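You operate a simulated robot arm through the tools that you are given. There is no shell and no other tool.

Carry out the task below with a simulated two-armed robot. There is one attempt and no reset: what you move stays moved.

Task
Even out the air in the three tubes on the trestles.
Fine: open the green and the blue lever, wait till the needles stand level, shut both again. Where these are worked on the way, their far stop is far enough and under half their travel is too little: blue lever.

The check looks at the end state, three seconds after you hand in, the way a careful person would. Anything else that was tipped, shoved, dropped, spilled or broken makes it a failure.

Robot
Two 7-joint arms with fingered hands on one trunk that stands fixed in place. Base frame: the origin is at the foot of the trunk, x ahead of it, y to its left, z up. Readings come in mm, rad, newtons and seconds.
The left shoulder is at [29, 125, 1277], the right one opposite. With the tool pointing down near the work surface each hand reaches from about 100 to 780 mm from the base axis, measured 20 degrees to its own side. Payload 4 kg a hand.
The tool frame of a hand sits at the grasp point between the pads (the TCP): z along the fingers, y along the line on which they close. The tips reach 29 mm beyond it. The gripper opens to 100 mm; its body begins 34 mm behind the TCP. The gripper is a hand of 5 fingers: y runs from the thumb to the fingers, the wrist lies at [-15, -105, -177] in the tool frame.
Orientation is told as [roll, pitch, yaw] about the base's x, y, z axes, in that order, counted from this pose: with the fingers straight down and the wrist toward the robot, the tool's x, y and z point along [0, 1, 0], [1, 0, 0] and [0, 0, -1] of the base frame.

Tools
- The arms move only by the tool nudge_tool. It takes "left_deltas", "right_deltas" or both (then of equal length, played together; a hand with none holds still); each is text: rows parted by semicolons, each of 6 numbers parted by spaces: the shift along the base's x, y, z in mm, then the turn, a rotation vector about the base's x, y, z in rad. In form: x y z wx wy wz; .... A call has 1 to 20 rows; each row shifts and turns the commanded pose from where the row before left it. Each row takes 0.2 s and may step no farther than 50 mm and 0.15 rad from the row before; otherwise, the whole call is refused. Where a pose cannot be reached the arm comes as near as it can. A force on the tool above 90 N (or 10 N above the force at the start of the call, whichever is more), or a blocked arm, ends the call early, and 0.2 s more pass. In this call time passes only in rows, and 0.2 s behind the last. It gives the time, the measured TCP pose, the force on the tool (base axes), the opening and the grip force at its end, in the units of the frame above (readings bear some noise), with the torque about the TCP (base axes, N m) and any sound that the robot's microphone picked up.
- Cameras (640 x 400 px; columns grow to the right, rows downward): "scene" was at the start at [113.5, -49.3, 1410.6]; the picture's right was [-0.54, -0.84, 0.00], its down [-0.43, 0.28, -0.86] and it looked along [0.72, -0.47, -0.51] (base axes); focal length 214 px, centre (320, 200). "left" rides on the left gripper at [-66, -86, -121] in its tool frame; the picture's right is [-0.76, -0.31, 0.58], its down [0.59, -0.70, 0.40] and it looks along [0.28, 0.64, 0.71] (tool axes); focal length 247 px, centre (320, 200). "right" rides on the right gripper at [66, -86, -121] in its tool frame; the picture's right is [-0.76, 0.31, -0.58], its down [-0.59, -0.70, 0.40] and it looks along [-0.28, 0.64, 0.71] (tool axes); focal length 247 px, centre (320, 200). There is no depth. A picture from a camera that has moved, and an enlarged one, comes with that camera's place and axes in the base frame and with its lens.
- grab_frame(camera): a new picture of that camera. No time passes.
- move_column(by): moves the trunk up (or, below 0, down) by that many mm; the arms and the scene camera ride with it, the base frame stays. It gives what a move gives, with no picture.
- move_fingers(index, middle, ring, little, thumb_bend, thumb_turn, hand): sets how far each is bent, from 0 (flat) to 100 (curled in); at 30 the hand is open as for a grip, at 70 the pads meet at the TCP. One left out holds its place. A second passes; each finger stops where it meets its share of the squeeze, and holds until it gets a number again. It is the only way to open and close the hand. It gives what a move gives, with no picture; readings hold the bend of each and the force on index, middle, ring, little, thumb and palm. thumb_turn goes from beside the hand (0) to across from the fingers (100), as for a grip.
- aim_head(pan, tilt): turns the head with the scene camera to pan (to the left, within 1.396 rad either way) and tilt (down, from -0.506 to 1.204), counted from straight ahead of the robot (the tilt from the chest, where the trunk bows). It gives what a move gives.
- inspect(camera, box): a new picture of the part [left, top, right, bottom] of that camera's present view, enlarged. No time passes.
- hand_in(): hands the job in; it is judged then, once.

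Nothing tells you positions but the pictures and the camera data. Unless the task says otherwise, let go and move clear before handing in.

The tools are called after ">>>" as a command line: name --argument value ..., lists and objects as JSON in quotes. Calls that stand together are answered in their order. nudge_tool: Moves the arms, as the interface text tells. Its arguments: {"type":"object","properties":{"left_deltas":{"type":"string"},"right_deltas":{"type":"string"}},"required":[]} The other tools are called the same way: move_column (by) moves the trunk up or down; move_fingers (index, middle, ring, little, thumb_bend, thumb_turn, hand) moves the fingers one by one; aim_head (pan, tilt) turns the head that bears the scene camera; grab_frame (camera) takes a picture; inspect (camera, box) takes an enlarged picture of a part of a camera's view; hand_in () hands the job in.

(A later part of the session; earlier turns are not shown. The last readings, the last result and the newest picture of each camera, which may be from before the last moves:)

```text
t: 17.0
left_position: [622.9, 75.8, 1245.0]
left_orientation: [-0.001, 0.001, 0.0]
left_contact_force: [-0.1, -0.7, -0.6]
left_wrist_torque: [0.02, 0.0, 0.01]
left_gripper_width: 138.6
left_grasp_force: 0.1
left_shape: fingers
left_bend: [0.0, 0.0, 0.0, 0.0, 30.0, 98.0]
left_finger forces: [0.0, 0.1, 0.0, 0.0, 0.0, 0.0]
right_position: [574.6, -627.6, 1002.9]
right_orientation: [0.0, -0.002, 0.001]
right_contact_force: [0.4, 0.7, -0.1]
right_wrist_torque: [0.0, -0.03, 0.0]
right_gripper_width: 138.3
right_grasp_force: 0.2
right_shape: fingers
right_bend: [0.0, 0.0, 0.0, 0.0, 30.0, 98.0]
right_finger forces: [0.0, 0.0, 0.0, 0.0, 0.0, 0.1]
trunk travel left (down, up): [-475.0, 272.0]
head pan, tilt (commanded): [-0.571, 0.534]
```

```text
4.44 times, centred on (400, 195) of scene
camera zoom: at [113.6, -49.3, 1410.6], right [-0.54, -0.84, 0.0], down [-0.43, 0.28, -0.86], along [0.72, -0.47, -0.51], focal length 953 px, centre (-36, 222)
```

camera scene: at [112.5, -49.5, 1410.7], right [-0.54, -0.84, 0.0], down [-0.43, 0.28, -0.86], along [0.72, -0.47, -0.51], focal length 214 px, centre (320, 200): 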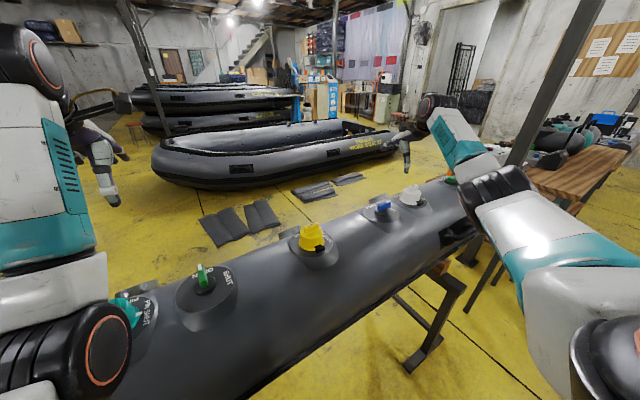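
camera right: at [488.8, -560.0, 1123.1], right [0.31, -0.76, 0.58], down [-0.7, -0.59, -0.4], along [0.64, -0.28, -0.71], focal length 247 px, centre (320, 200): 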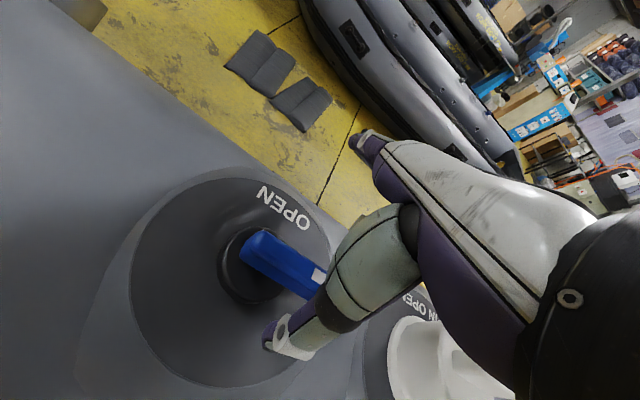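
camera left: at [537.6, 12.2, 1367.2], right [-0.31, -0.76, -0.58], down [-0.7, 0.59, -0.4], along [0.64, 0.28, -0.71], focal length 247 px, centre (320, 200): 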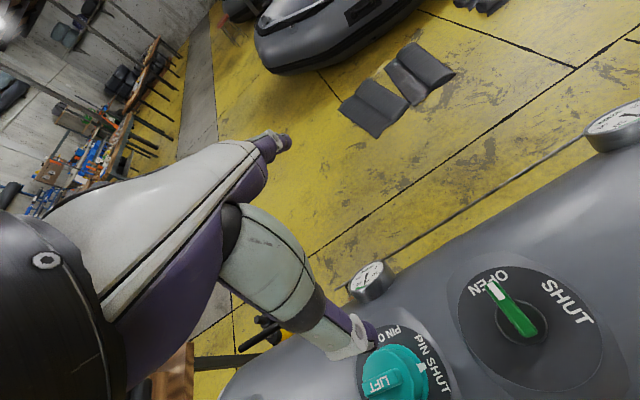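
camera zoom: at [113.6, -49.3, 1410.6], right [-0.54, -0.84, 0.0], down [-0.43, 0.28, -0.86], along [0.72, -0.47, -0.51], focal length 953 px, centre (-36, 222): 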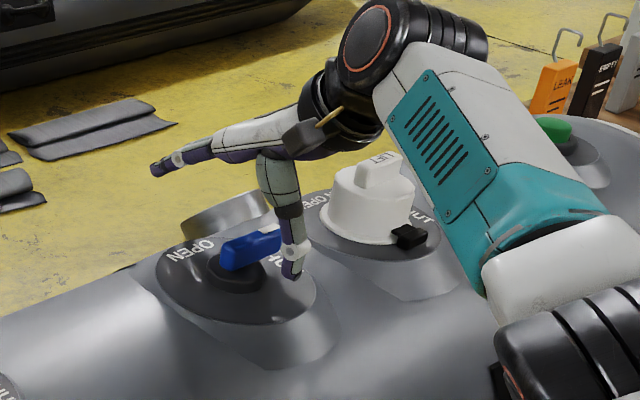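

Thumb is in place with clearance all around. Pushing the blue lever along the first half of its arc.

>>> nudge_tool --right_deltas "10 0 0 0 0 0; 9 -0.5 0 0 0 0; 7 -2.5 0 0 0 0; 7 -2.5 0 0 0 0; 7 0.5 0 0 0 0; 7 1 0 0 0 0; 0 0 0 0 0 0"

>>> inspect --camera "scene" --box '[340, 150, 460, 240]'

>>> grab_frame --camera "right"

```text
t: 18.6
left_position: [622.8, 75.5, 1245.1]
left_orientation: [0.002, 0.002, -0.001]
left_contact_force: [-0.5, -0.5, -0.5]
left_wrist_torque: [-0.01, 0.02, -0.01]
left_gripper_width: 138.5
left_grasp_force: 0.1
left_shape: fingers
left_bend: [0.0, 0.0, 0.0, 0.0, 30.0, 98.0]
left_finger forces: [0.0, 0.1, 0.1, 0.1, 0.0, 0.1]
right_position: [615.2, -623.4, 1003.6]
right_orientation: [0.0, 0.0, 0.0]
right_contact_force: [-0.4, -2.6, 0.3]
right_wrist_torque: [-0.06, 0.03, 0.17]
right_gripper_width: 138.9
right_grasp_force: 1.5
right_shape: fingers
right_bend: [0.0, 0.0, 0.0, 0.0, 29.0, 99.0]
right_finger forces: [0.0, 0.1, 0.0, 0.1, 2.7, 0.0]
right hand out of reach, approached as far as the arm can: row 5, 6
trunk travel left (down, up): [-475.0, 272.0]
head pan, tilt (commanded): [-0.571, 0.534]
```

```text
4.44 times, centred on (400, 195) of scene
camera zoom: at [113.5, -49.7, 1410.6], right [-0.54, -0.84, 0.0], down [-0.43, 0.28, -0.86], along [0.72, -0.47, -0.51], focal length 953 px, centre (-36, 222)
```

zoom: 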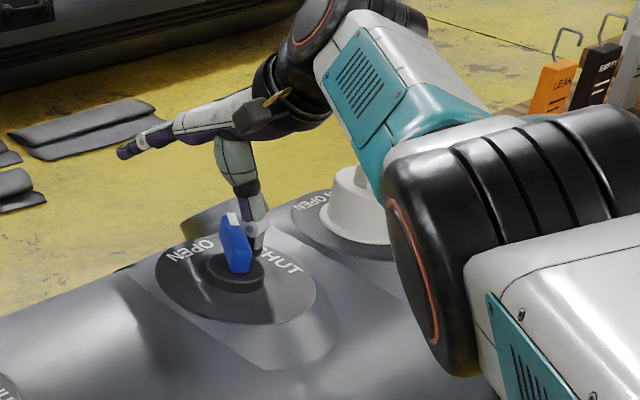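

```text
taken
camera right: at [530.4, -555.8, 1123.7], right [0.31, -0.76, 0.58], down [-0.7, -0.59, -0.4], along [0.64, -0.28, -0.71], focal length 247 px, centre (320, 200)
```

right: 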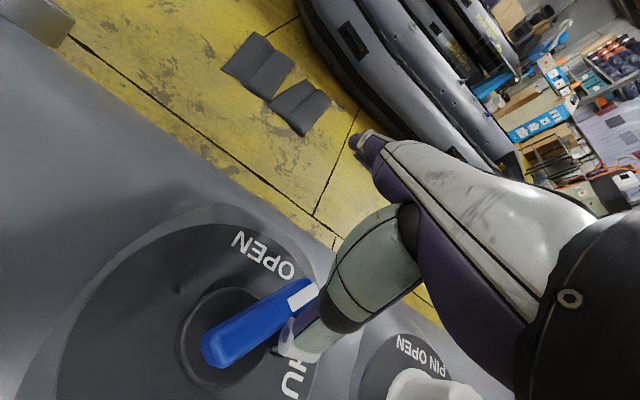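

The blue lever has turned about 55° but the arm ran out of reach at y≈-623. I'll back off, lift slightly and tilt the hand so the wrist leans toward the shoulder, which gains about 45 mm of reach.

>>> nudge_tool --right_deltas "-15 3 0 0 0 0; -15 4 0 0 0 0; 0 0 15 0 0 0; -2.5 2.5 20 -0.085 -0.091 0; -2.5 2.5 20 -0.085 -0.091 0; 0 0 0 0 0 0; 0 0 0 0 0 0"

>>> grab_frame --camera "right"

>>> inspect --camera "scene" --box '[340, 150, 460, 240]'

>>> grab_frame --camera "scene"

```text
t: 20.2
left_position: [623.0, 75.3, 1246.4]
left_orientation: [0.001, 0.002, 0.0]
left_contact_force: [0.3, 0.3, 0.1]
left_wrist_torque: [-0.01, -0.05, 0.0]
left_gripper_width: 138.5
left_grasp_force: 0.0
left_shape: fingers
left_bend: [0.0, 0.0, 0.0, 0.0, 30.0, 98.0]
left_finger forces: [0.1, 0.1, 0.1, 0.0, 0.1, 0.0]
right_position: [581.2, -611.6, 1058.0]
right_orientation: [-0.172, -0.182, 0.017]
right_contact_force: [0.1, 0.1, 0.1]
right_wrist_torque: [0.0, -0.01, 0.0]
right_gripper_width: 138.8
right_grasp_force: 0.0
right_shape: fingers
right_bend: [0.0, 0.0, 0.0, 0.0, 30.0, 98.0]
right_finger forces: [0.0, 0.0, 0.1, 0.1, 0.1, 0.0]
trunk travel left (down, up): [-475.0, 272.0]
head pan, tilt (commanded): [-0.571, 0.534]
```

```text
taken
camera right: at [476.1, -525.0, 1148.8], right [0.19, -0.64, 0.74], down [-0.63, -0.66, -0.41], along [0.75, -0.39, -0.53], focal length 247 px, centre (320, 200)
```

right: 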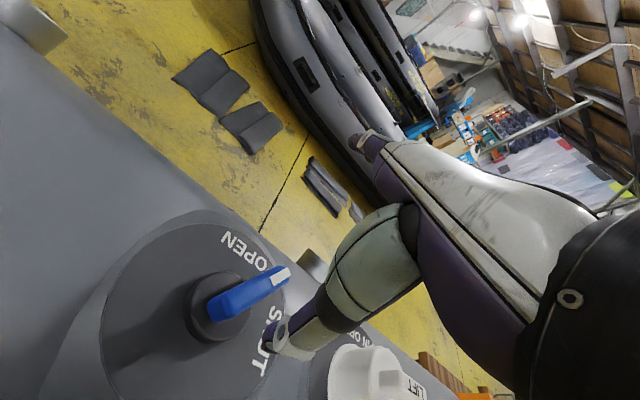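

```text
4.44 times, centred on (400, 195) of scene
camera zoom: at [113.4, -49.2, 1410.6], right [-0.54, -0.84, 0.0], down [-0.43, 0.28, -0.86], along [0.72, -0.47, -0.51], focal length 953 px, centre (-36, 222)
```

zoom: 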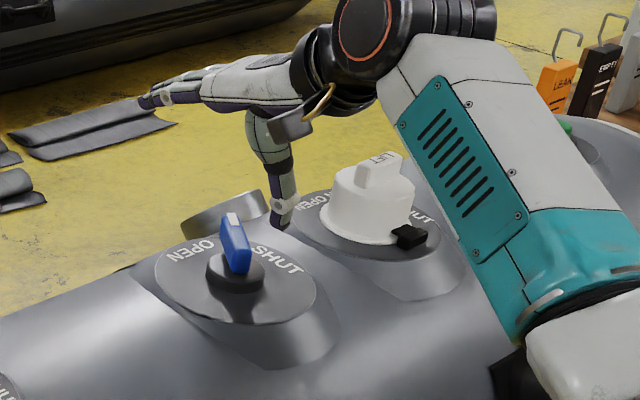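

```text
taken
camera scene: at [113.4, -49.2, 1410.6], right [-0.54, -0.84, 0.0], down [-0.43, 0.28, -0.86], along [0.72, -0.47, -0.51], focal length 214 px, centre (320, 200)
```

scene: 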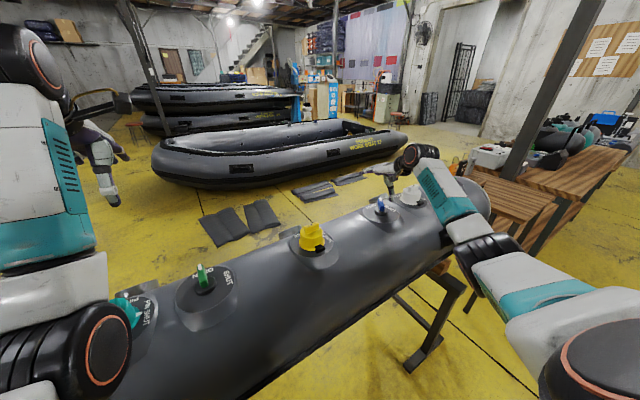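

The hand is tilted and clear, and the blue lever stays at about 55°. I'll move the thumb to the lever's SHUT side near its tip, lower it, and then check.

>>> nudge_tool --right_deltas "11 -8 0 0 0 0; 11 -8 0 0 0 0; 11 -8 0 0 0 0; 0 0 -15 0 0 0; 0 0 -15 0 0 0; 0 0 -14 0 0 0; 0 0 0 0 0 0"

>>> grab_frame --camera "right"

>>> inspect --camera "scene" --box '[340, 150, 460, 240]'

```text
t: 21.8
left_position: [623.6, 75.5, 1245.2]
left_orientation: [0.001, 0.002, -0.001]
left_contact_force: [-0.5, -0.4, -0.7]
left_wrist_torque: [0.02, 0.01, 0.0]
left_gripper_width: 138.8
left_grasp_force: 0.1
left_shape: fingers
left_bend: [0.0, 0.0, 0.0, 0.0, 30.0, 98.0]
left_finger forces: [0.0, 0.0, 0.1, 0.0, 0.1, 0.0]
right_position: [613.1, -633.9, 1013.5]
right_orientation: [-0.173, -0.181, 0.016]
right_contact_force: [0.4, 1.4, -0.5]
right_wrist_torque: [-0.02, 0.01, -0.02]
right_gripper_width: 138.5
right_grasp_force: 0.1
right_shape: fingers
right_bend: [0.0, 0.0, 0.0, 0.0, 30.0, 98.0]
right_finger forces: [0.1, 0.0, 0.1, 0.1, 0.0, 0.1]
trunk travel left (down, up): [-475.0, 272.0]
head pan, tilt (commanded): [-0.571, 0.534]
```

```text
taken
camera right: at [507.7, -548.9, 1104.0], right [0.19, -0.64, 0.74], down [-0.63, -0.66, -0.41], along [0.75, -0.39, -0.53], focal length 247 px, centre (320, 200)
```

right: 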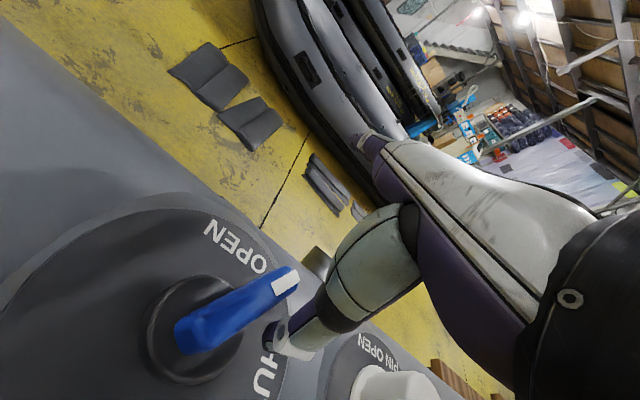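

```text
4.44 times, centred on (400, 195) of scene
camera zoom: at [113.6, -49.2, 1410.6], right [-0.54, -0.84, 0.0], down [-0.43, 0.28, -0.86], along [0.72, -0.47, -0.51], focal length 953 px, centre (-36, 222)
```

zoom: 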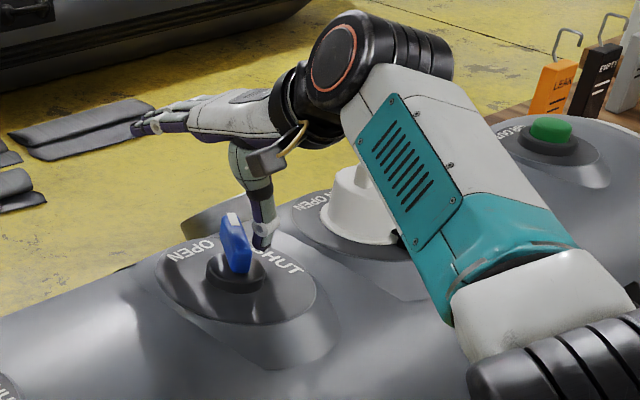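

Reach is fine now, and the thumb is just off the lever's SHUT side. Pushing on toward the OPEN stop.

>>> nudge_tool --right_deltas "4.5 4 0 0 0 0; 4.5 4 0 0 0 0; 5.5 3.5 0 0 0 0; 5.5 3.5 0 0 0 0; 3 4 0 0 0 0; 3 4 0 0 0 0; 1 4 0 0 0 0; 0 0 0 0 0 0"

>>> grab_frame --camera "right"

>>> inspect --camera "scene" --box '[340, 150, 460, 240]'

```text
t: 23.6
left_position: [623.5, 75.5, 1245.4]
left_orientation: [0.001, -0.001, 0.0]
left_contact_force: [-0.1, 0.5, -0.8]
left_wrist_torque: [-0.01, -0.01, -0.04]
left_gripper_width: 138.4
left_grasp_force: 0.0
left_shape: fingers
left_bend: [0.0, 0.0, 0.0, 0.0, 30.0, 98.0]
left_finger forces: [0.1, 0.0, 0.0, 0.1, 0.0, 0.0]
right_position: [638.4, -610.7, 1014.6]
right_orientation: [-0.173, -0.181, 0.012]
right_contact_force: [-2.0, -5.8, 1.3]
right_wrist_torque: [-0.08, 0.09, 0.29]
right_gripper_width: 138.7
right_grasp_force: 2.1
right_shape: fingers
right_bend: [0.0, 0.0, 0.0, 0.0, 28.0, 100.0]
right_finger forces: [0.0, 0.1, 0.0, 0.0, 4.7, 0.0]
trunk travel left (down, up): [-475.0, 272.0]
head pan, tilt (commanded): [-0.571, 0.534]
```

```text
taken
camera right: at [533.5, -524.4, 1104.6], right [0.19, -0.64, 0.74], down [-0.63, -0.66, -0.41], along [0.75, -0.39, -0.53], focal length 247 px, centre (320, 200)
```

right: 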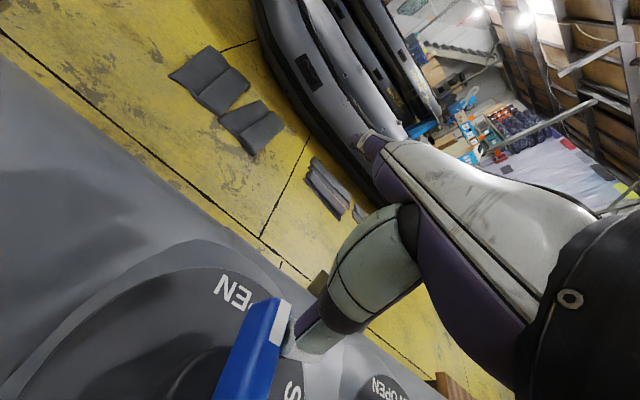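

```text
4.44 times, centred on (400, 195) of scene
camera zoom: at [113.1, -49.9, 1410.6], right [-0.54, -0.84, 0.0], down [-0.43, 0.28, -0.86], along [0.72, -0.47, -0.51], focal length 953 px, centre (-36, 222)
```

zoom: 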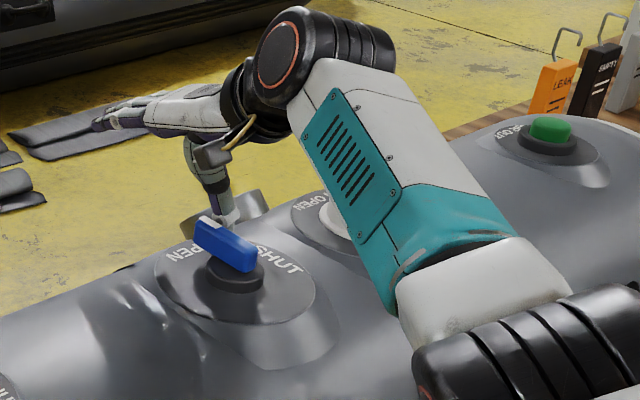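

The blue lever now points essentially at OPEN with force building. One more small push in +y to confirm the stop.

>>> nudge_tool --right_deltas "0 2 0 0 0 0; 0 2 0 0 0 0; 0 0 0 0 0 0"

>>> inspect --camera "scene" --box '[340, 150, 460, 240]'

```text
t: 24.4
left_position: [622.6, 74.7, 1244.6]
left_orientation: [0.0, -0.001, 0.001]
left_contact_force: [-0.3, -0.1, 0.1]
left_wrist_torque: [0.0, -0.01, -0.02]
left_gripper_width: 138.6
left_grasp_force: 0.0
left_shape: fingers
left_bend: [0.0, 0.0, 0.0, 0.0, 30.0, 98.0]
left_finger forces: [0.1, 0.0, 0.0, 0.0, 0.0, 0.0]
right_position: [640.1, -605.8, 1013.9]
right_orientation: [-0.174, -0.181, 0.015]
right_contact_force: [-4.6, -9.2, 3.3]
right_wrist_torque: [-0.09, 0.23, 0.52]
right_gripper_width: 139.6
right_grasp_force: 4.2
right_shape: fingers
right_bend: [0.0, 0.0, 0.0, 0.0, 26.0, 100.0]
right_finger forces: [0.1, 0.1, 0.1, 0.0, 8.4, 0.0]
trunk travel left (down, up): [-475.0, 272.0]
head pan, tilt (commanded): [-0.571, 0.534]
```

```text
4.44 times, centred on (400, 195) of scene
camera zoom: at [112.7, -50.3, 1410.6], right [-0.54, -0.84, 0.0], down [-0.43, 0.28, -0.86], along [0.72, -0.46, -0.51], focal length 953 px, centre (-36, 222)
```

zoom: 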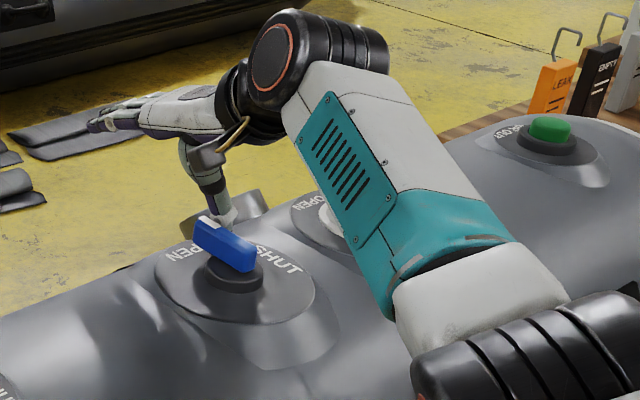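

Force rose while the lever stood still, so blue is at its OPEN stop too. I back the thumb off and lift, then read the gauges.

>>> nudge_tool --right_deltas "0 -6 0 0 0 0; 0 -6 0 0 0 0; 0 -2 15 0 0 0; -5 0 30 0 0 0; -10 0 40 0 0 0; -15 0 40 0 0 0; -20 10 40 0 0 0; -20 10 40 0 0 0; 0 0 0 0 0 0"

>>> grab_frame --camera "right"

>>> grab_frame --camera "scene"

>>> inspect --camera "left" --box '[330, 250, 410, 310]'

>>> inspect --camera "left" --box '[560, 90, 640, 160]'

```text
t: 26.4
left_position: [621.4, 77.8, 1243.7]
left_orientation: [0.0, 0.001, 0.005]
left_contact_force: [-0.7, -0.2, -0.1]
left_wrist_torque: [-0.02, 0.01, 0.01]
left_gripper_width: 138.5
left_grasp_force: 0.0
left_shape: fingers
left_bend: [0.0, 0.0, 0.0, 0.0, 30.0, 98.0]
left_finger forces: [0.0, 0.0, 0.0, 0.1, 0.0, 0.0]
right_position: [575.0, -595.2, 1216.7]
right_orientation: [-0.171, -0.179, 0.018]
right_contact_force: [0.6, 1.2, 0.2]
right_wrist_torque: [-0.05, 0.0, 0.01]
right_gripper_width: 138.5
right_grasp_force: 0.1
right_shape: fingers
right_bend: [0.0, 0.0, 0.0, 0.0, 30.0, 98.0]
right_finger forces: [0.0, 0.0, 0.0, 0.0, 0.0, 0.0]
trunk travel left (down, up): [-475.0, 272.0]
head pan, tilt (commanded): [-0.571, 0.534]
```

```text
taken
camera right: at [470.4, -511.0, 1308.0], right [0.19, -0.64, 0.74], down [-0.63, -0.66, -0.41], along [0.76, -0.39, -0.53], focal length 247 px, centre (320, 200)
```

right: 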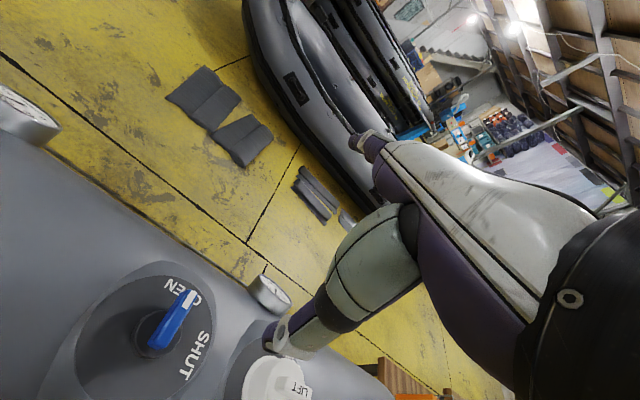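

```text
taken
camera scene: at [115.5, -49.6, 1410.3], right [-0.54, -0.84, 0.0], down [-0.43, 0.27, -0.86], along [0.72, -0.46, -0.51], focal length 214 px, centre (320, 200)
```

scene: 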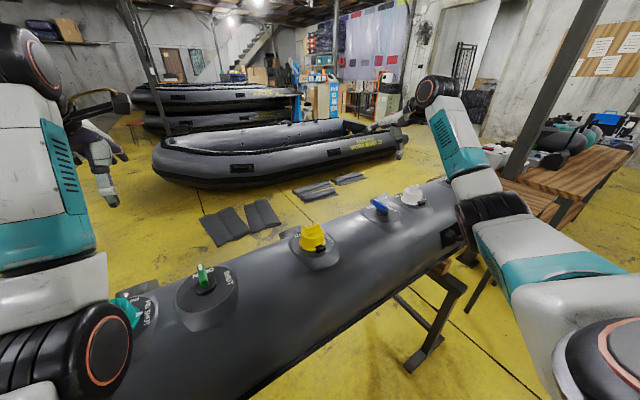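

```text
6.67 times, centred on (370, 280) of left
camera zoom: at [538.5, 13.3, 1366.4], right [-0.3, -0.76, -0.58], down [-0.71, 0.59, -0.4], along [0.64, 0.29, -0.71], focal length 1646 px, centre (-13, -333)
```

zoom: 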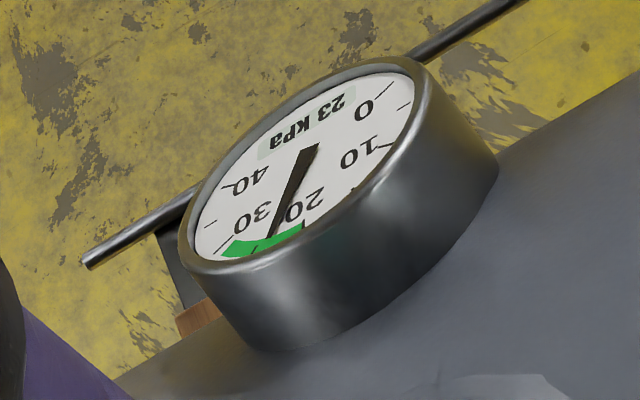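

```text
5.71 times, centred on (600, 125) of left
camera zoom: at [538.5, 13.3, 1366.4], right [-0.3, -0.76, -0.58], down [-0.71, 0.59, -0.4], along [0.64, 0.29, -0.71], focal length 1411 px, centre (-1280, 629)
```

zoom: 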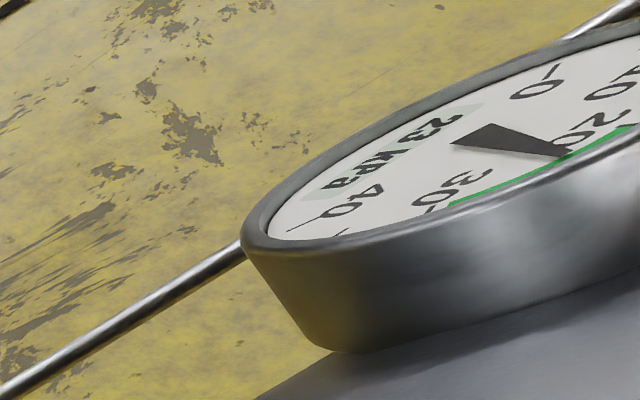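

Both left gauges now read 23 kPa and the blue lever is at OPEN. I'll read the white tube's gauge from the right camera.

>>> inspect --camera "right" --box '[235, 265, 305, 320]'

>>> inspect --camera "right" --box '[0, 80, 80, 150]'

>>> inspect --camera "right" --box '[60, 250, 320, 400]'

```text
7.27 times, centred on (270, 292) of right
camera zoom: at [470.4, -511.0, 1308.0], right [0.19, -0.64, 0.74], down [-0.63, -0.66, -0.41], along [0.76, -0.39, -0.53], focal length 1796 px, centre (684, -473)
```

zoom: 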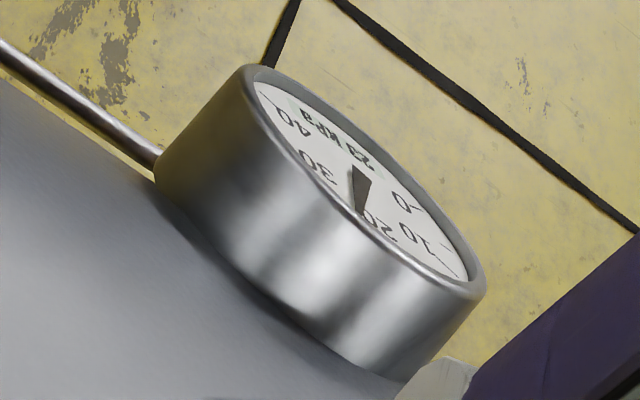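

```text
5.71 times, centred on (40, 115) of right
camera zoom: at [470.4, -511.0, 1308.0], right [0.19, -0.64, 0.74], down [-0.63, -0.66, -0.41], along [0.76, -0.39, -0.53], focal length 1411 px, centre (1920, 686)
```

zoom: 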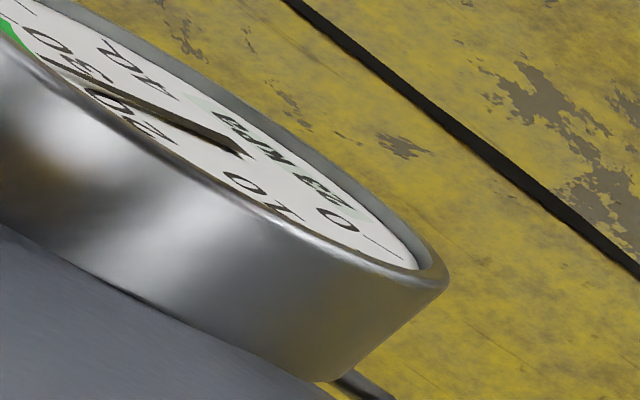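

```text
2.46 times, centred on (190, 325) of right
camera zoom: at [470.4, -511.0, 1308.0], right [0.19, -0.64, 0.74], down [-0.63, -0.66, -0.41], along [0.76, -0.39, -0.53], focal length 608 px, centre (640, -108)
```

zoom: 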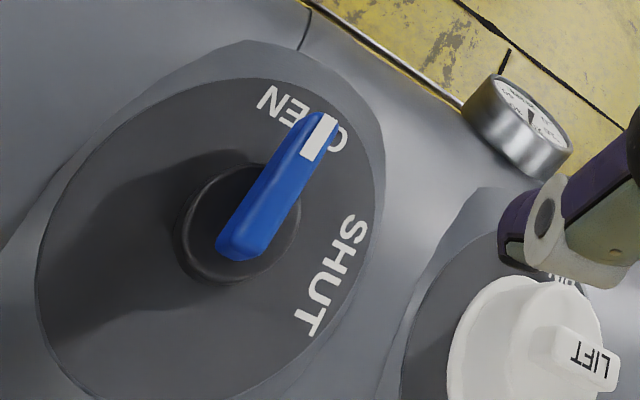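

All three gauges read 23 kPa now. I'll wait some more seconds so the needles settle fully and read again before shutting.

>>> nudge_tool --left_deltas "0 0 0 0 0 0; 0 0 0 0 0 0; 0 0 0 0 0 0; 0 0 0 0 0 0; 0 0 0 0 0 0; 0 0 0 0 0 0; 0 0 0 0 0 0; 0 0 0 0 0 0; 0 0 0 0 0 0; 0 0 0 0 0 0; 0 0 0 0 0 0; 0 0 0 0 0 0; 0 0 0 0 0 0; 0 0 0 0 0 0; 0 0 0 0 0 0; 0 0 0 0 0 0; 0 0 0 0 0 0; 0 0 0 0 0 0; 0 0 0 0 0 0; 0 0 0 0 0 0"

>>> nudge_tool --left_deltas "0 0 0 0 0 0; 0 0 0 0 0 0; 0 0 0 0 0 0; 0 0 0 0 0 0; 0 0 0 0 0 0; 0 0 0 0 0 0; 0 0 0 0 0 0; 0 0 0 0 0 0; 0 0 0 0 0 0; 0 0 0 0 0 0; 0 0 0 0 0 0; 0 0 0 0 0 0; 0 0 0 0 0 0; 0 0 0 0 0 0; 0 0 0 0 0 0; 0 0 0 0 0 0; 0 0 0 0 0 0; 0 0 0 0 0 0; 0 0 0 0 0 0; 0 0 0 0 0 0"

>>> inspect --camera "left" --box '[335, 255, 405, 305]'

>>> inspect --camera "left" --box '[570, 90, 640, 150]'

>>> inspect --camera "right" --box '[250, 270, 290, 300]'

```text
t: 30.6
left_position: [622.8, 76.4, 1244.7]
left_orientation: [0.001, 0.002, -0.001]
left_contact_force: [-1.1, -0.6, 0.0]
left_wrist_torque: [0.04, 0.0, 0.03]
left_gripper_width: 138.3
left_grasp_force: 0.1
left_shape: fingers
left_bend: [0.0, 0.0, 0.0, 0.0, 30.0, 98.0]
left_finger forces: [0.0, 0.1, 0.0, 0.1, 0.1, 0.0]
right_position: [571.6, -598.8, 1217.7]
right_orientation: [-0.173, -0.182, 0.015]
right_contact_force: [-0.3, 0.3, 0.7]
right_wrist_torque: [-0.01, 0.01, -0.04]
right_gripper_width: 138.4
right_grasp_force: 0.0
right_shape: fingers
right_bend: [0.0, 0.0, 0.0, 0.0, 30.0, 98.0]
right_finger forces: [0.0, 0.1, 0.1, 0.0, 0.0, 0.0]
trunk travel left (down, up): [-475.0, 272.0]
head pan, tilt (commanded): [-0.571, 0.534]
```

```text
t: 34.8
left_position: [622.7, 76.0, 1245.1]
left_orientation: [0.0, 0.001, 0.001]
left_contact_force: [0.5, -0.2, 0.1]
left_wrist_torque: [0.01, 0.01, -0.02]
left_gripper_width: 138.3
left_grasp_force: 0.0
left_shape: fingers
left_bend: [0.0, 0.0, 0.0, 0.0, 30.0, 98.0]
left_finger forces: [0.0, 0.1, 0.0, 0.0, 0.0, 0.0]
right_position: [572.2, -598.4, 1218.6]
right_orientation: [-0.174, -0.18, 0.017]
right_contact_force: [-0.2, 0.9, 0.4]
right_wrist_torque: [-0.02, 0.01, 0.01]
right_gripper_width: 138.6
right_grasp_force: 0.1
right_shape: fingers
right_bend: [0.0, 0.0, 0.0, 0.0, 30.0, 98.0]
right_finger forces: [0.0, 0.0, 0.0, 0.0, 0.1, 0.0]
trunk travel left (down, up): [-475.0, 272.0]
head pan, tilt (commanded): [-0.571, 0.534]
```

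```text
8.00 times, centred on (370, 280) of left
camera zoom: at [537.6, 11.3, 1367.1], right [-0.31, -0.76, -0.58], down [-0.7, 0.59, -0.4], along [0.64, 0.28, -0.71], focal length 1976 px, centre (-80, -440)
```

zoom: 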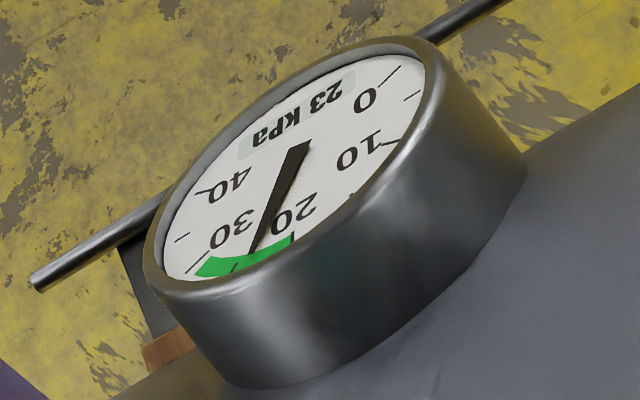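

```text
6.67 times, centred on (605, 120) of left
camera zoom: at [537.6, 11.3, 1367.1], right [-0.31, -0.76, -0.58], down [-0.7, 0.59, -0.4], along [0.64, 0.28, -0.71], focal length 1646 px, centre (-1580, 733)
```

zoom: 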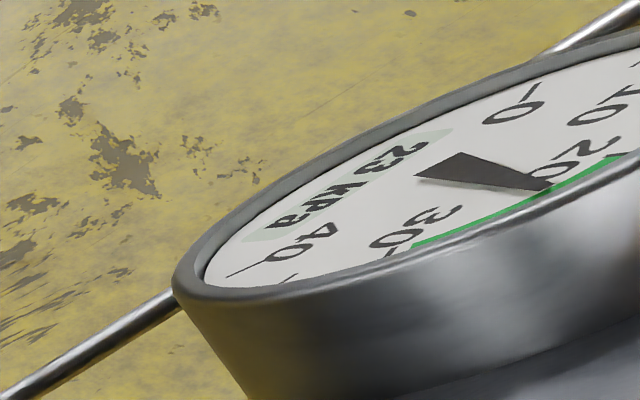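

```text
13.33 times, centred on (270, 285) of right
camera zoom: at [467.4, -512.9, 1308.8], right [0.19, -0.64, 0.74], down [-0.63, -0.66, -0.41], along [0.75, -0.39, -0.53], focal length 3293 px, centre (987, -933)
```

zoom: 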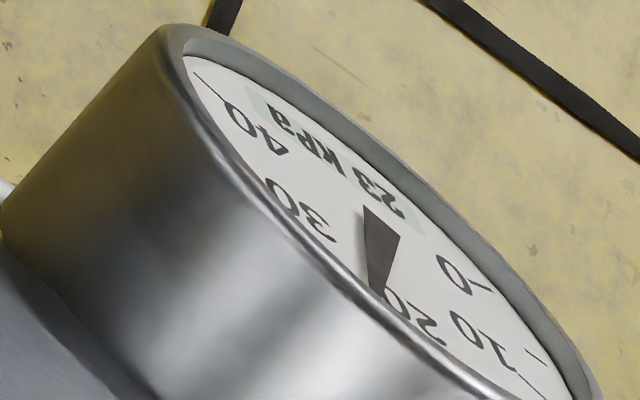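

All three read 23 kPa steadily, so the tubes are level. Now to shut green: the left thumb goes to the +y side of its opened lever, thumb at about [586,30], first at a safe height.

>>> nudge_tool --left_deltas "8 -15 -30 0 0 0; 8 -15 -35 0 0 0; 9 -16 -35 0 0 0; 0 0 -35 0 0 0; 0 0 -25 0 0 0; 0 0 0 0 0 0"

>>> grab_frame --camera "left"

>>> grab_frame --camera "scene"

```text
t: 36.2
left_position: [649.6, 29.9, 1082.7]
left_orientation: [0.0, 0.001, -0.001]
left_contact_force: [0.3, 0.2, -0.3]
left_wrist_torque: [-0.01, -0.02, 0.02]
left_gripper_width: 138.2
left_grasp_force: 0.2
left_shape: fingers
left_bend: [0.0, 0.0, 0.0, 0.0, 30.0, 98.0]
left_finger forces: [0.0, 0.0, 0.0, 0.0, 0.0, 0.1]
right_position: [573.2, -598.6, 1218.4]
right_orientation: [-0.172, -0.182, 0.017]
right_contact_force: [0.3, 0.2, 0.7]
right_wrist_torque: [0.0, 0.01, -0.03]
right_gripper_width: 138.8
right_grasp_force: 0.1
right_shape: fingers
right_bend: [0.0, 0.0, 0.0, 0.0, 30.0, 98.0]
right_finger forces: [0.1, 0.1, 0.1, 0.0, 0.1, 0.0]
trunk travel left (down, up): [-475.0, 272.0]
head pan, tilt (commanded): [-0.571, 0.534]
```

```text
taken
camera left: at [563.4, -34.2, 1205.6], right [-0.31, -0.76, -0.58], down [-0.7, 0.59, -0.4], along [0.64, 0.28, -0.71], focal length 247 px, centre (320, 200)
```

left: 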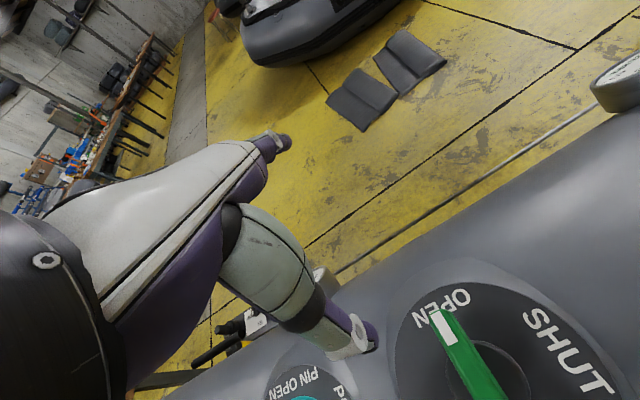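

```text
taken
camera scene: at [113.4, -49.3, 1410.6], right [-0.54, -0.84, 0.0], down [-0.43, 0.28, -0.86], along [0.72, -0.47, -0.51], focal length 214 px, centre (320, 200)
```

scene: 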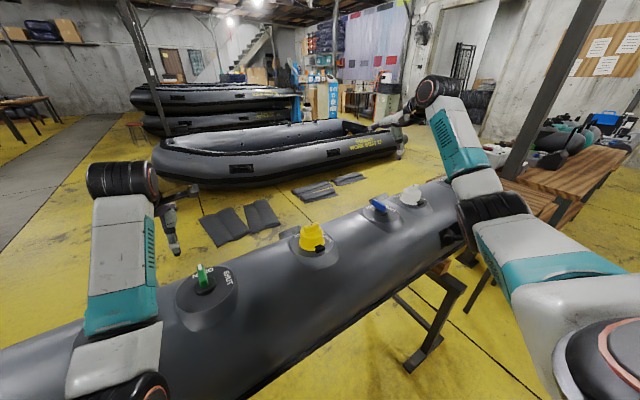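

The green lever tip is at about [586,0], and my thumb hovers at [587,30] with a good gap. Lowering to lever height, then pushing -y along the arc partway.

>>> nudge_tool --left_deltas "0 0 -25 0 0 0; 0 0 -25 0 0 0; 0 0 -20 0 0 0; 0 0 -11 0 0 0; 0 0 0 0 0 0"

>>> inspect --camera "scene" --box '[60, 180, 300, 340]'

>>> grab_frame --camera "left"

```text
t: 37.4
left_position: [649.0, 31.3, 1004.7]
left_orientation: [0.001, 0.0, 0.0]
left_contact_force: [0.3, 0.8, 0.1]
left_wrist_torque: [-0.02, 0.01, 0.02]
left_gripper_width: 138.8
left_grasp_force: 0.1
left_shape: fingers
left_bend: [0.0, 0.0, 0.0, 0.0, 30.0, 98.0]
left_finger forces: [0.0, 0.0, 0.0, 0.1, 0.0, 0.1]
right_position: [572.9, -597.3, 1218.0]
right_orientation: [-0.173, -0.181, 0.016]
right_contact_force: [0.5, 0.3, -0.8]
right_wrist_torque: [-0.03, -0.01, -0.01]
right_gripper_width: 138.7
right_grasp_force: 0.0
right_shape: fingers
right_bend: [0.0, 0.0, 0.0, 0.0, 30.0, 98.0]
right_finger forces: [0.0, 0.0, 0.2, 0.0, 0.0, 0.0]
trunk travel left (down, up): [-475.0, 272.0]
head pan, tilt (commanded): [-0.571, 0.534]
```

```text
2.50 times, centred on (180, 260) of scene
camera zoom: at [113.5, -49.3, 1410.6], right [-0.54, -0.84, 0.0], down [-0.43, 0.28, -0.86], along [0.72, -0.47, -0.51], focal length 536 px, centre (670, 50)
```

zoom: 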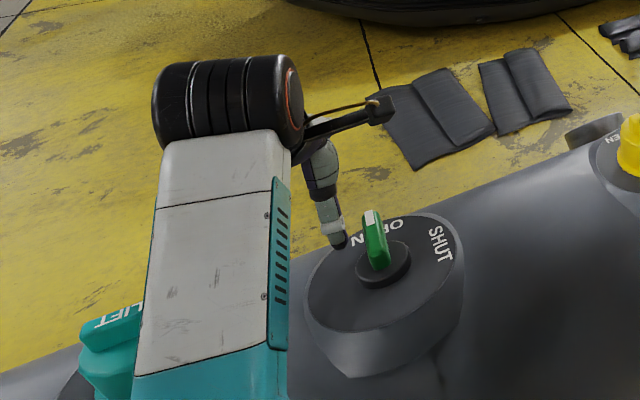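

```text
taken
camera left: at [563.2, -33.6, 1126.8], right [-0.31, -0.76, -0.58], down [-0.7, 0.59, -0.4], along [0.64, 0.28, -0.71], focal length 247 px, centre (320, 200)
```

left: 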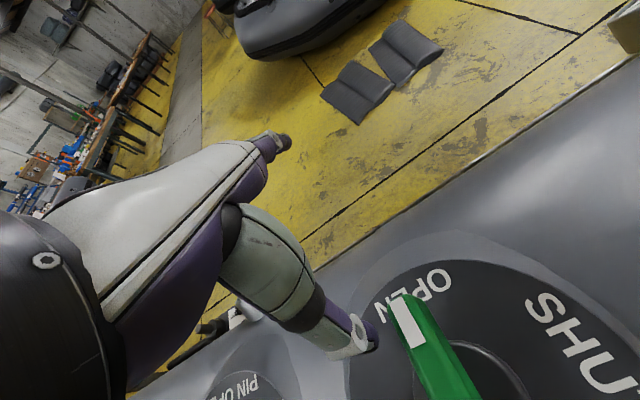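

Thumb stands beside the lever on its +y side. Pushing toward -y along the closing arc, first half.

>>> nudge_tool --left_deltas "0 -7 -1 0 0 0; -1 -6 -1 0 0 0; 2 -7 0 0 0 0; 2 -8 0 0 0 0; -1 -8 0 0 0 0; -1 -8 0 0 0 0; 0 0 0 0 0 0"

>>> inspect --camera "scene" --box '[120, 200, 280, 300]'

>>> grab_frame --camera "left"

```text
t: 39.0
left_position: [649.4, -12.6, 1003.5]
left_orientation: [0.0, 0.0, -0.002]
left_contact_force: [0.1, -0.3, -0.2]
left_wrist_torque: [-0.01, -0.03, -0.03]
left_gripper_width: 138.9
left_grasp_force: 0.1
left_shape: fingers
left_bend: [0.0, 0.0, 0.0, 0.0, 30.0, 98.0]
left_finger forces: [0.0, 0.1, 0.0, 0.0, 0.0, 0.0]
right_position: [572.4, -596.7, 1218.7]
right_orientation: [-0.173, -0.182, 0.016]
right_contact_force: [-0.8, -0.6, -0.6]
right_wrist_torque: [0.03, 0.01, 0.01]
right_gripper_width: 138.8
right_grasp_force: 0.0
right_shape: fingers
right_bend: [0.0, 0.0, 0.0, 0.0, 30.0, 98.0]
right_finger forces: [0.1, 0.0, 0.0, 0.0, 0.0, 0.1]
trunk travel left (down, up): [-475.0, 272.0]
head pan, tilt (commanded): [-0.571, 0.534]
```

```text
4.00 times, centred on (200, 250) of scene
camera zoom: at [113.6, -49.2, 1410.5], right [-0.54, -0.84, 0.0], down [-0.43, 0.28, -0.86], along [0.72, -0.47, -0.51], focal length 858 px, centre (800, 0)
```

zoom: 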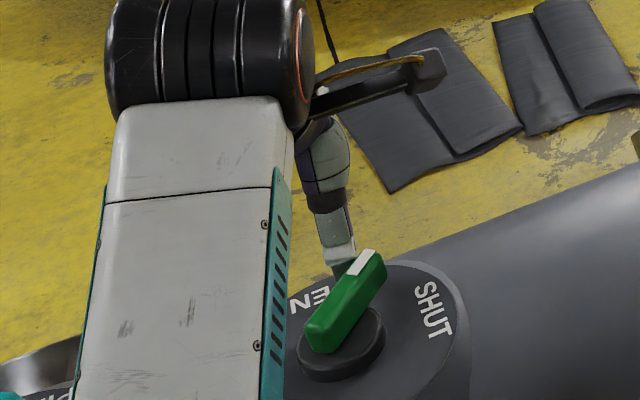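

```text
taken
camera left: at [564.0, -77.6, 1125.6], right [-0.31, -0.76, -0.58], down [-0.7, 0.59, -0.4], along [0.64, 0.28, -0.71], focal length 247 px, centre (320, 200)
```

left: 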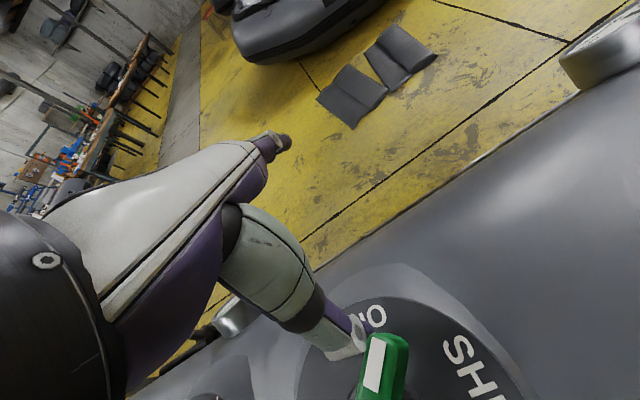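

The green lever is halfway back. Continuing the arc to SHUT.

>>> nudge_tool --left_deltas "-3 -7 0 0 0 0; -4 -6.5 0 0 0 0; -6 -5 0 0 0 0; -6 -5 0 0 0 0; -4 -1 0 0 0 0; 0 0 0 0 0 0"

>>> inspect --camera "scene" --box '[120, 200, 280, 300]'

>>> grab_frame --camera "left"

```text
t: 40.4
left_position: [626.2, -37.5, 1002.5]
left_orientation: [0.0, 0.002, -0.002]
left_contact_force: [1.1, -0.1, 0.5]
left_wrist_torque: [-0.02, 0.01, 0.04]
left_gripper_width: 138.8
left_grasp_force: 0.1
left_shape: fingers
left_bend: [0.0, 0.0, 0.0, 0.0, 30.0, 98.0]
left_finger forces: [0.1, 0.0, 0.0, 0.1, 0.0, 0.0]
right_position: [572.1, -598.0, 1219.4]
right_orientation: [-0.174, -0.182, 0.015]
right_contact_force: [1.0, 0.5, -0.2]
right_wrist_torque: [0.02, 0.0, -0.02]
right_gripper_width: 138.8
right_grasp_force: 0.1
right_shape: fingers
right_bend: [0.0, 0.0, 0.0, 0.0, 30.0, 98.0]
right_finger forces: [0.0, 0.0, 0.0, 0.0, 0.0, 0.1]
trunk travel left (down, up): [-475.0, 272.0]
head pan, tilt (commanded): [-0.571, 0.534]
```

```text
4.00 times, centred on (200, 250) of scene
camera zoom: at [113.6, -49.4, 1410.5], right [-0.54, -0.84, 0.0], down [-0.43, 0.28, -0.86], along [0.72, -0.47, -0.51], focal length 858 px, centre (800, 0)
```

zoom: 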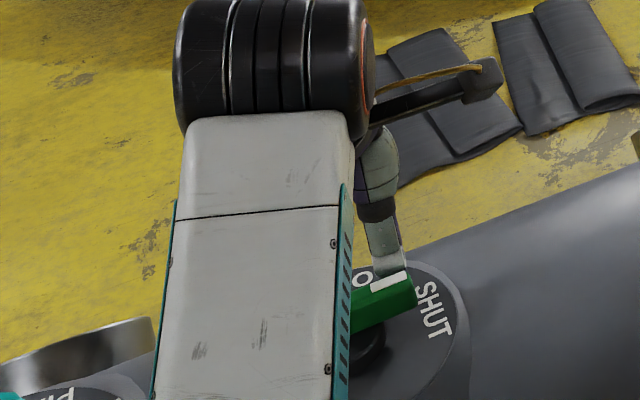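

```text
taken
camera left: at [540.7, -102.0, 1124.5], right [-0.31, -0.76, -0.58], down [-0.7, 0.59, -0.4], along [0.64, 0.28, -0.71], focal length 247 px, centre (320, 200)
```

left: 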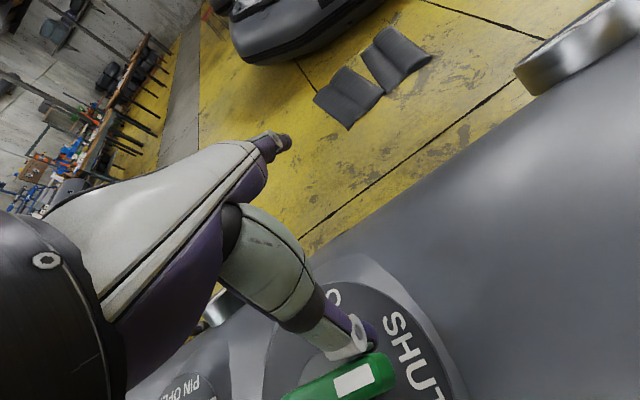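

Nearly at SHUT, no stop felt yet. Pushing a few more millimetres in -x until the force rises.

>>> nudge_tool --left_deltas "-3 0 0 0 0 0; -3 0 0 0 0 0; 0 0 0 0 0 0"

>>> inspect --camera "scene" --box '[120, 200, 280, 300]'

```text
t: 41.2
left_position: [622.2, -36.5, 1003.0]
left_orientation: [0.001, 0.002, 0.001]
left_contact_force: [6.4, 0.9, 1.5]
left_wrist_torque: [0.03, 0.1, 0.0]
left_gripper_width: 133.3
left_grasp_force: 3.2
left_shape: fingers
left_bend: [0.0, 0.0, 0.0, 0.0, 32.0, 98.0]
left_finger forces: [0.0, 0.0, 0.0, 0.0, 6.5, 0.0]
right_position: [572.6, -596.6, 1218.0]
right_orientation: [-0.173, -0.179, 0.015]
right_contact_force: [0.5, 0.7, 0.0]
right_wrist_torque: [-0.01, 0.01, 0.02]
right_gripper_width: 138.7
right_grasp_force: 0.1
right_shape: fingers
right_bend: [0.0, 0.0, 0.0, 0.0, 30.0, 98.0]
right_finger forces: [0.0, 0.0, 0.0, 0.0, 0.1, 0.0]
trunk travel left (down, up): [-475.0, 272.0]
head pan, tilt (commanded): [-0.571, 0.534]
```

```text
4.00 times, centred on (200, 250) of scene
camera zoom: at [114.3, -49.3, 1410.5], right [-0.54, -0.84, 0.0], down [-0.43, 0.28, -0.86], along [0.72, -0.46, -0.51], focal length 858 px, centre (800, 0)
```

zoom: 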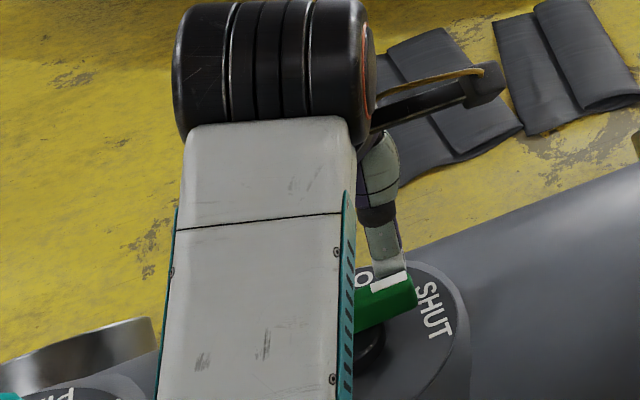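

Force jumped to about 6 N with the lever still, so green is at its SHUT stop. Backing the thumb off in +x, lifting clear, and checking.

>>> nudge_tool --left_deltas "6 0 0 0 0 0; 8 0 0 0 0 0; 0 0 25 0 0 0; 0 0 40 0 0 0; 0 0 45 0 0 0; 0 0 45 0 0 0; 0 20 40 0 0 0; 0 30 35 0 0 0; 0 30 10 0 0 0; 0 30 0 0 0 0; 0 0 0 0 0 0"

>>> grab_frame --camera "left"

>>> inspect --camera "scene" --box '[60, 200, 300, 360]'

```text
t: 43.6
left_position: [630.9, 69.9, 1242.9]
left_orientation: [-0.001, 0.003, 0.001]
left_contact_force: [0.3, 0.0, 0.0]
left_wrist_torque: [0.03, 0.01, 0.01]
left_gripper_width: 138.3
left_grasp_force: 0.1
left_shape: fingers
left_bend: [0.0, 0.0, 0.0, 0.0, 30.0, 98.0]
left_finger forces: [0.0, 0.0, 0.0, 0.0, 0.0, 0.0]
right_position: [571.7, -599.2, 1216.9]
right_orientation: [-0.172, -0.182, 0.017]
right_contact_force: [0.1, 0.2, -0.1]
right_wrist_torque: [0.02, 0.0, 0.0]
right_gripper_width: 138.5
right_grasp_force: 0.0
right_shape: fingers
right_bend: [0.0, 0.0, 0.0, 0.0, 30.0, 98.0]
right_finger forces: [0.1, 0.0, 0.1, 0.0, 0.0, 0.0]
trunk travel left (down, up): [-475.0, 272.0]
head pan, tilt (commanded): [-0.571, 0.534]
```

```text
taken
camera left: at [546.1, 5.8, 1364.7], right [-0.31, -0.76, -0.58], down [-0.7, 0.59, -0.4], along [0.64, 0.28, -0.71], focal length 247 px, centre (320, 200)
```

left: 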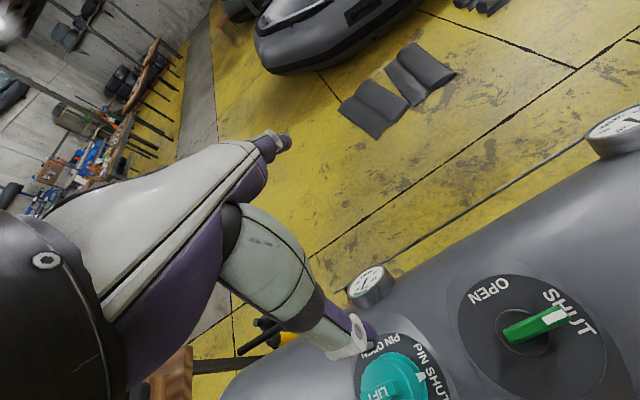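

```text
2.50 times, centred on (180, 280) of scene
camera zoom: at [113.5, -50.0, 1410.5], right [-0.54, -0.84, 0.0], down [-0.43, 0.28, -0.86], along [0.72, -0.46, -0.51], focal length 536 px, centre (670, 0)
```

zoom: 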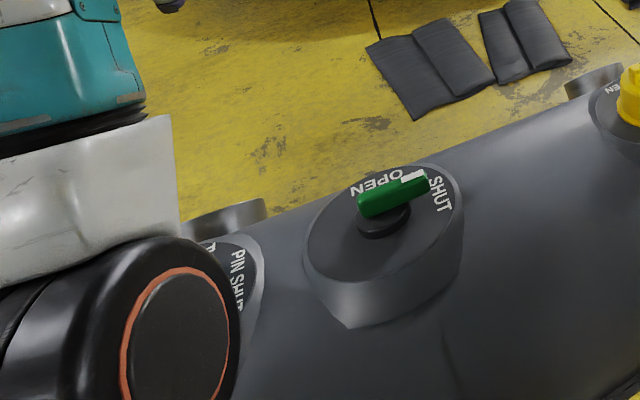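

Green is shut (tip at [549,-33], pointing at SHUT as at the start). Now the right thumb goes to the +y side of the opened blue lever, aiming for thumb [586,-567], at a safe height first.

>>> nudge_tool --right_deltas "18 9 -20 0 0 0; 18 9 -25 0 0 0; 18 9 -30 0 0 0; 17 9 -30 0 0 0; 0 0 -20 0 0 0; 0 0 0 0 0 0"

>>> grab_frame --camera "right"

>>> inspect --camera "scene" --box '[340, 130, 460, 240]'

```text
t: 45.0
left_position: [632.2, 70.3, 1241.3]
left_orientation: [0.001, 0.002, -0.002]
left_contact_force: [0.1, 0.2, -0.1]
left_wrist_torque: [-0.01, -0.03, -0.03]
left_gripper_width: 138.5
left_grasp_force: 0.0
left_shape: fingers
left_bend: [0.0, 0.0, 0.0, 0.0, 30.0, 98.0]
left_finger forces: [0.0, 0.0, 0.0, 0.0, 0.0, 0.1]
right_position: [642.2, -560.9, 1094.2]
right_orientation: [-0.172, -0.181, 0.015]
right_contact_force: [-0.1, -0.1, 0.6]
right_wrist_torque: [-0.02, 0.0, -0.01]
right_gripper_width: 138.5
right_grasp_force: 0.1
right_shape: fingers
right_bend: [0.0, 0.0, 0.0, 0.0, 30.0, 98.0]
right_finger forces: [0.0, 0.0, 0.0, 0.0, 0.1, 0.0]
trunk travel left (down, up): [-475.0, 272.0]
head pan, tilt (commanded): [-0.571, 0.534]
```

```text
taken
camera right: at [536.5, -475.5, 1184.7], right [0.19, -0.64, 0.74], down [-0.63, -0.66, -0.41], along [0.75, -0.39, -0.53], focal length 247 px, centre (320, 200)
```

right: 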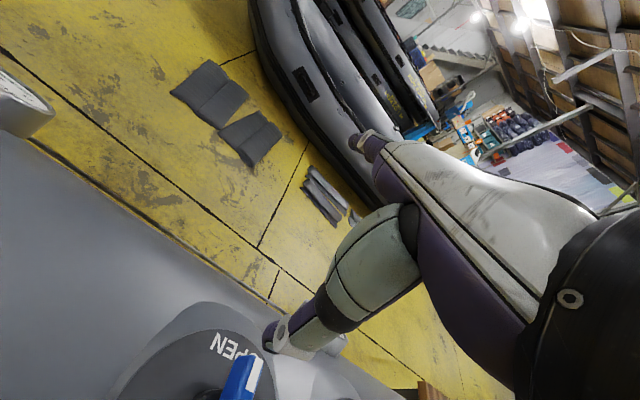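

```text
3.64 times, centred on (400, 185) of scene
camera zoom: at [113.7, -49.1, 1410.6], right [-0.54, -0.84, 0.0], down [-0.43, 0.28, -0.86], along [0.72, -0.47, -0.51], focal length 780 px, centre (29, 254)
```

zoom: 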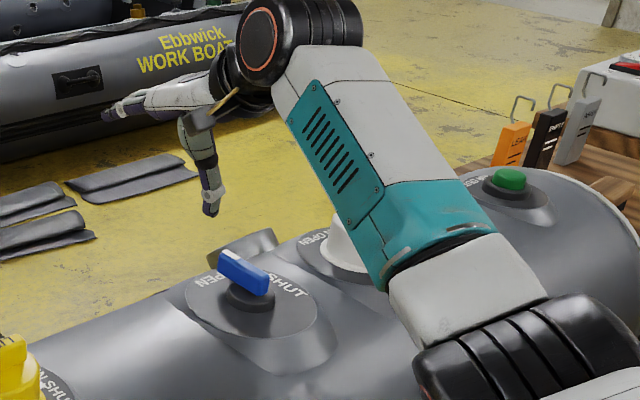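

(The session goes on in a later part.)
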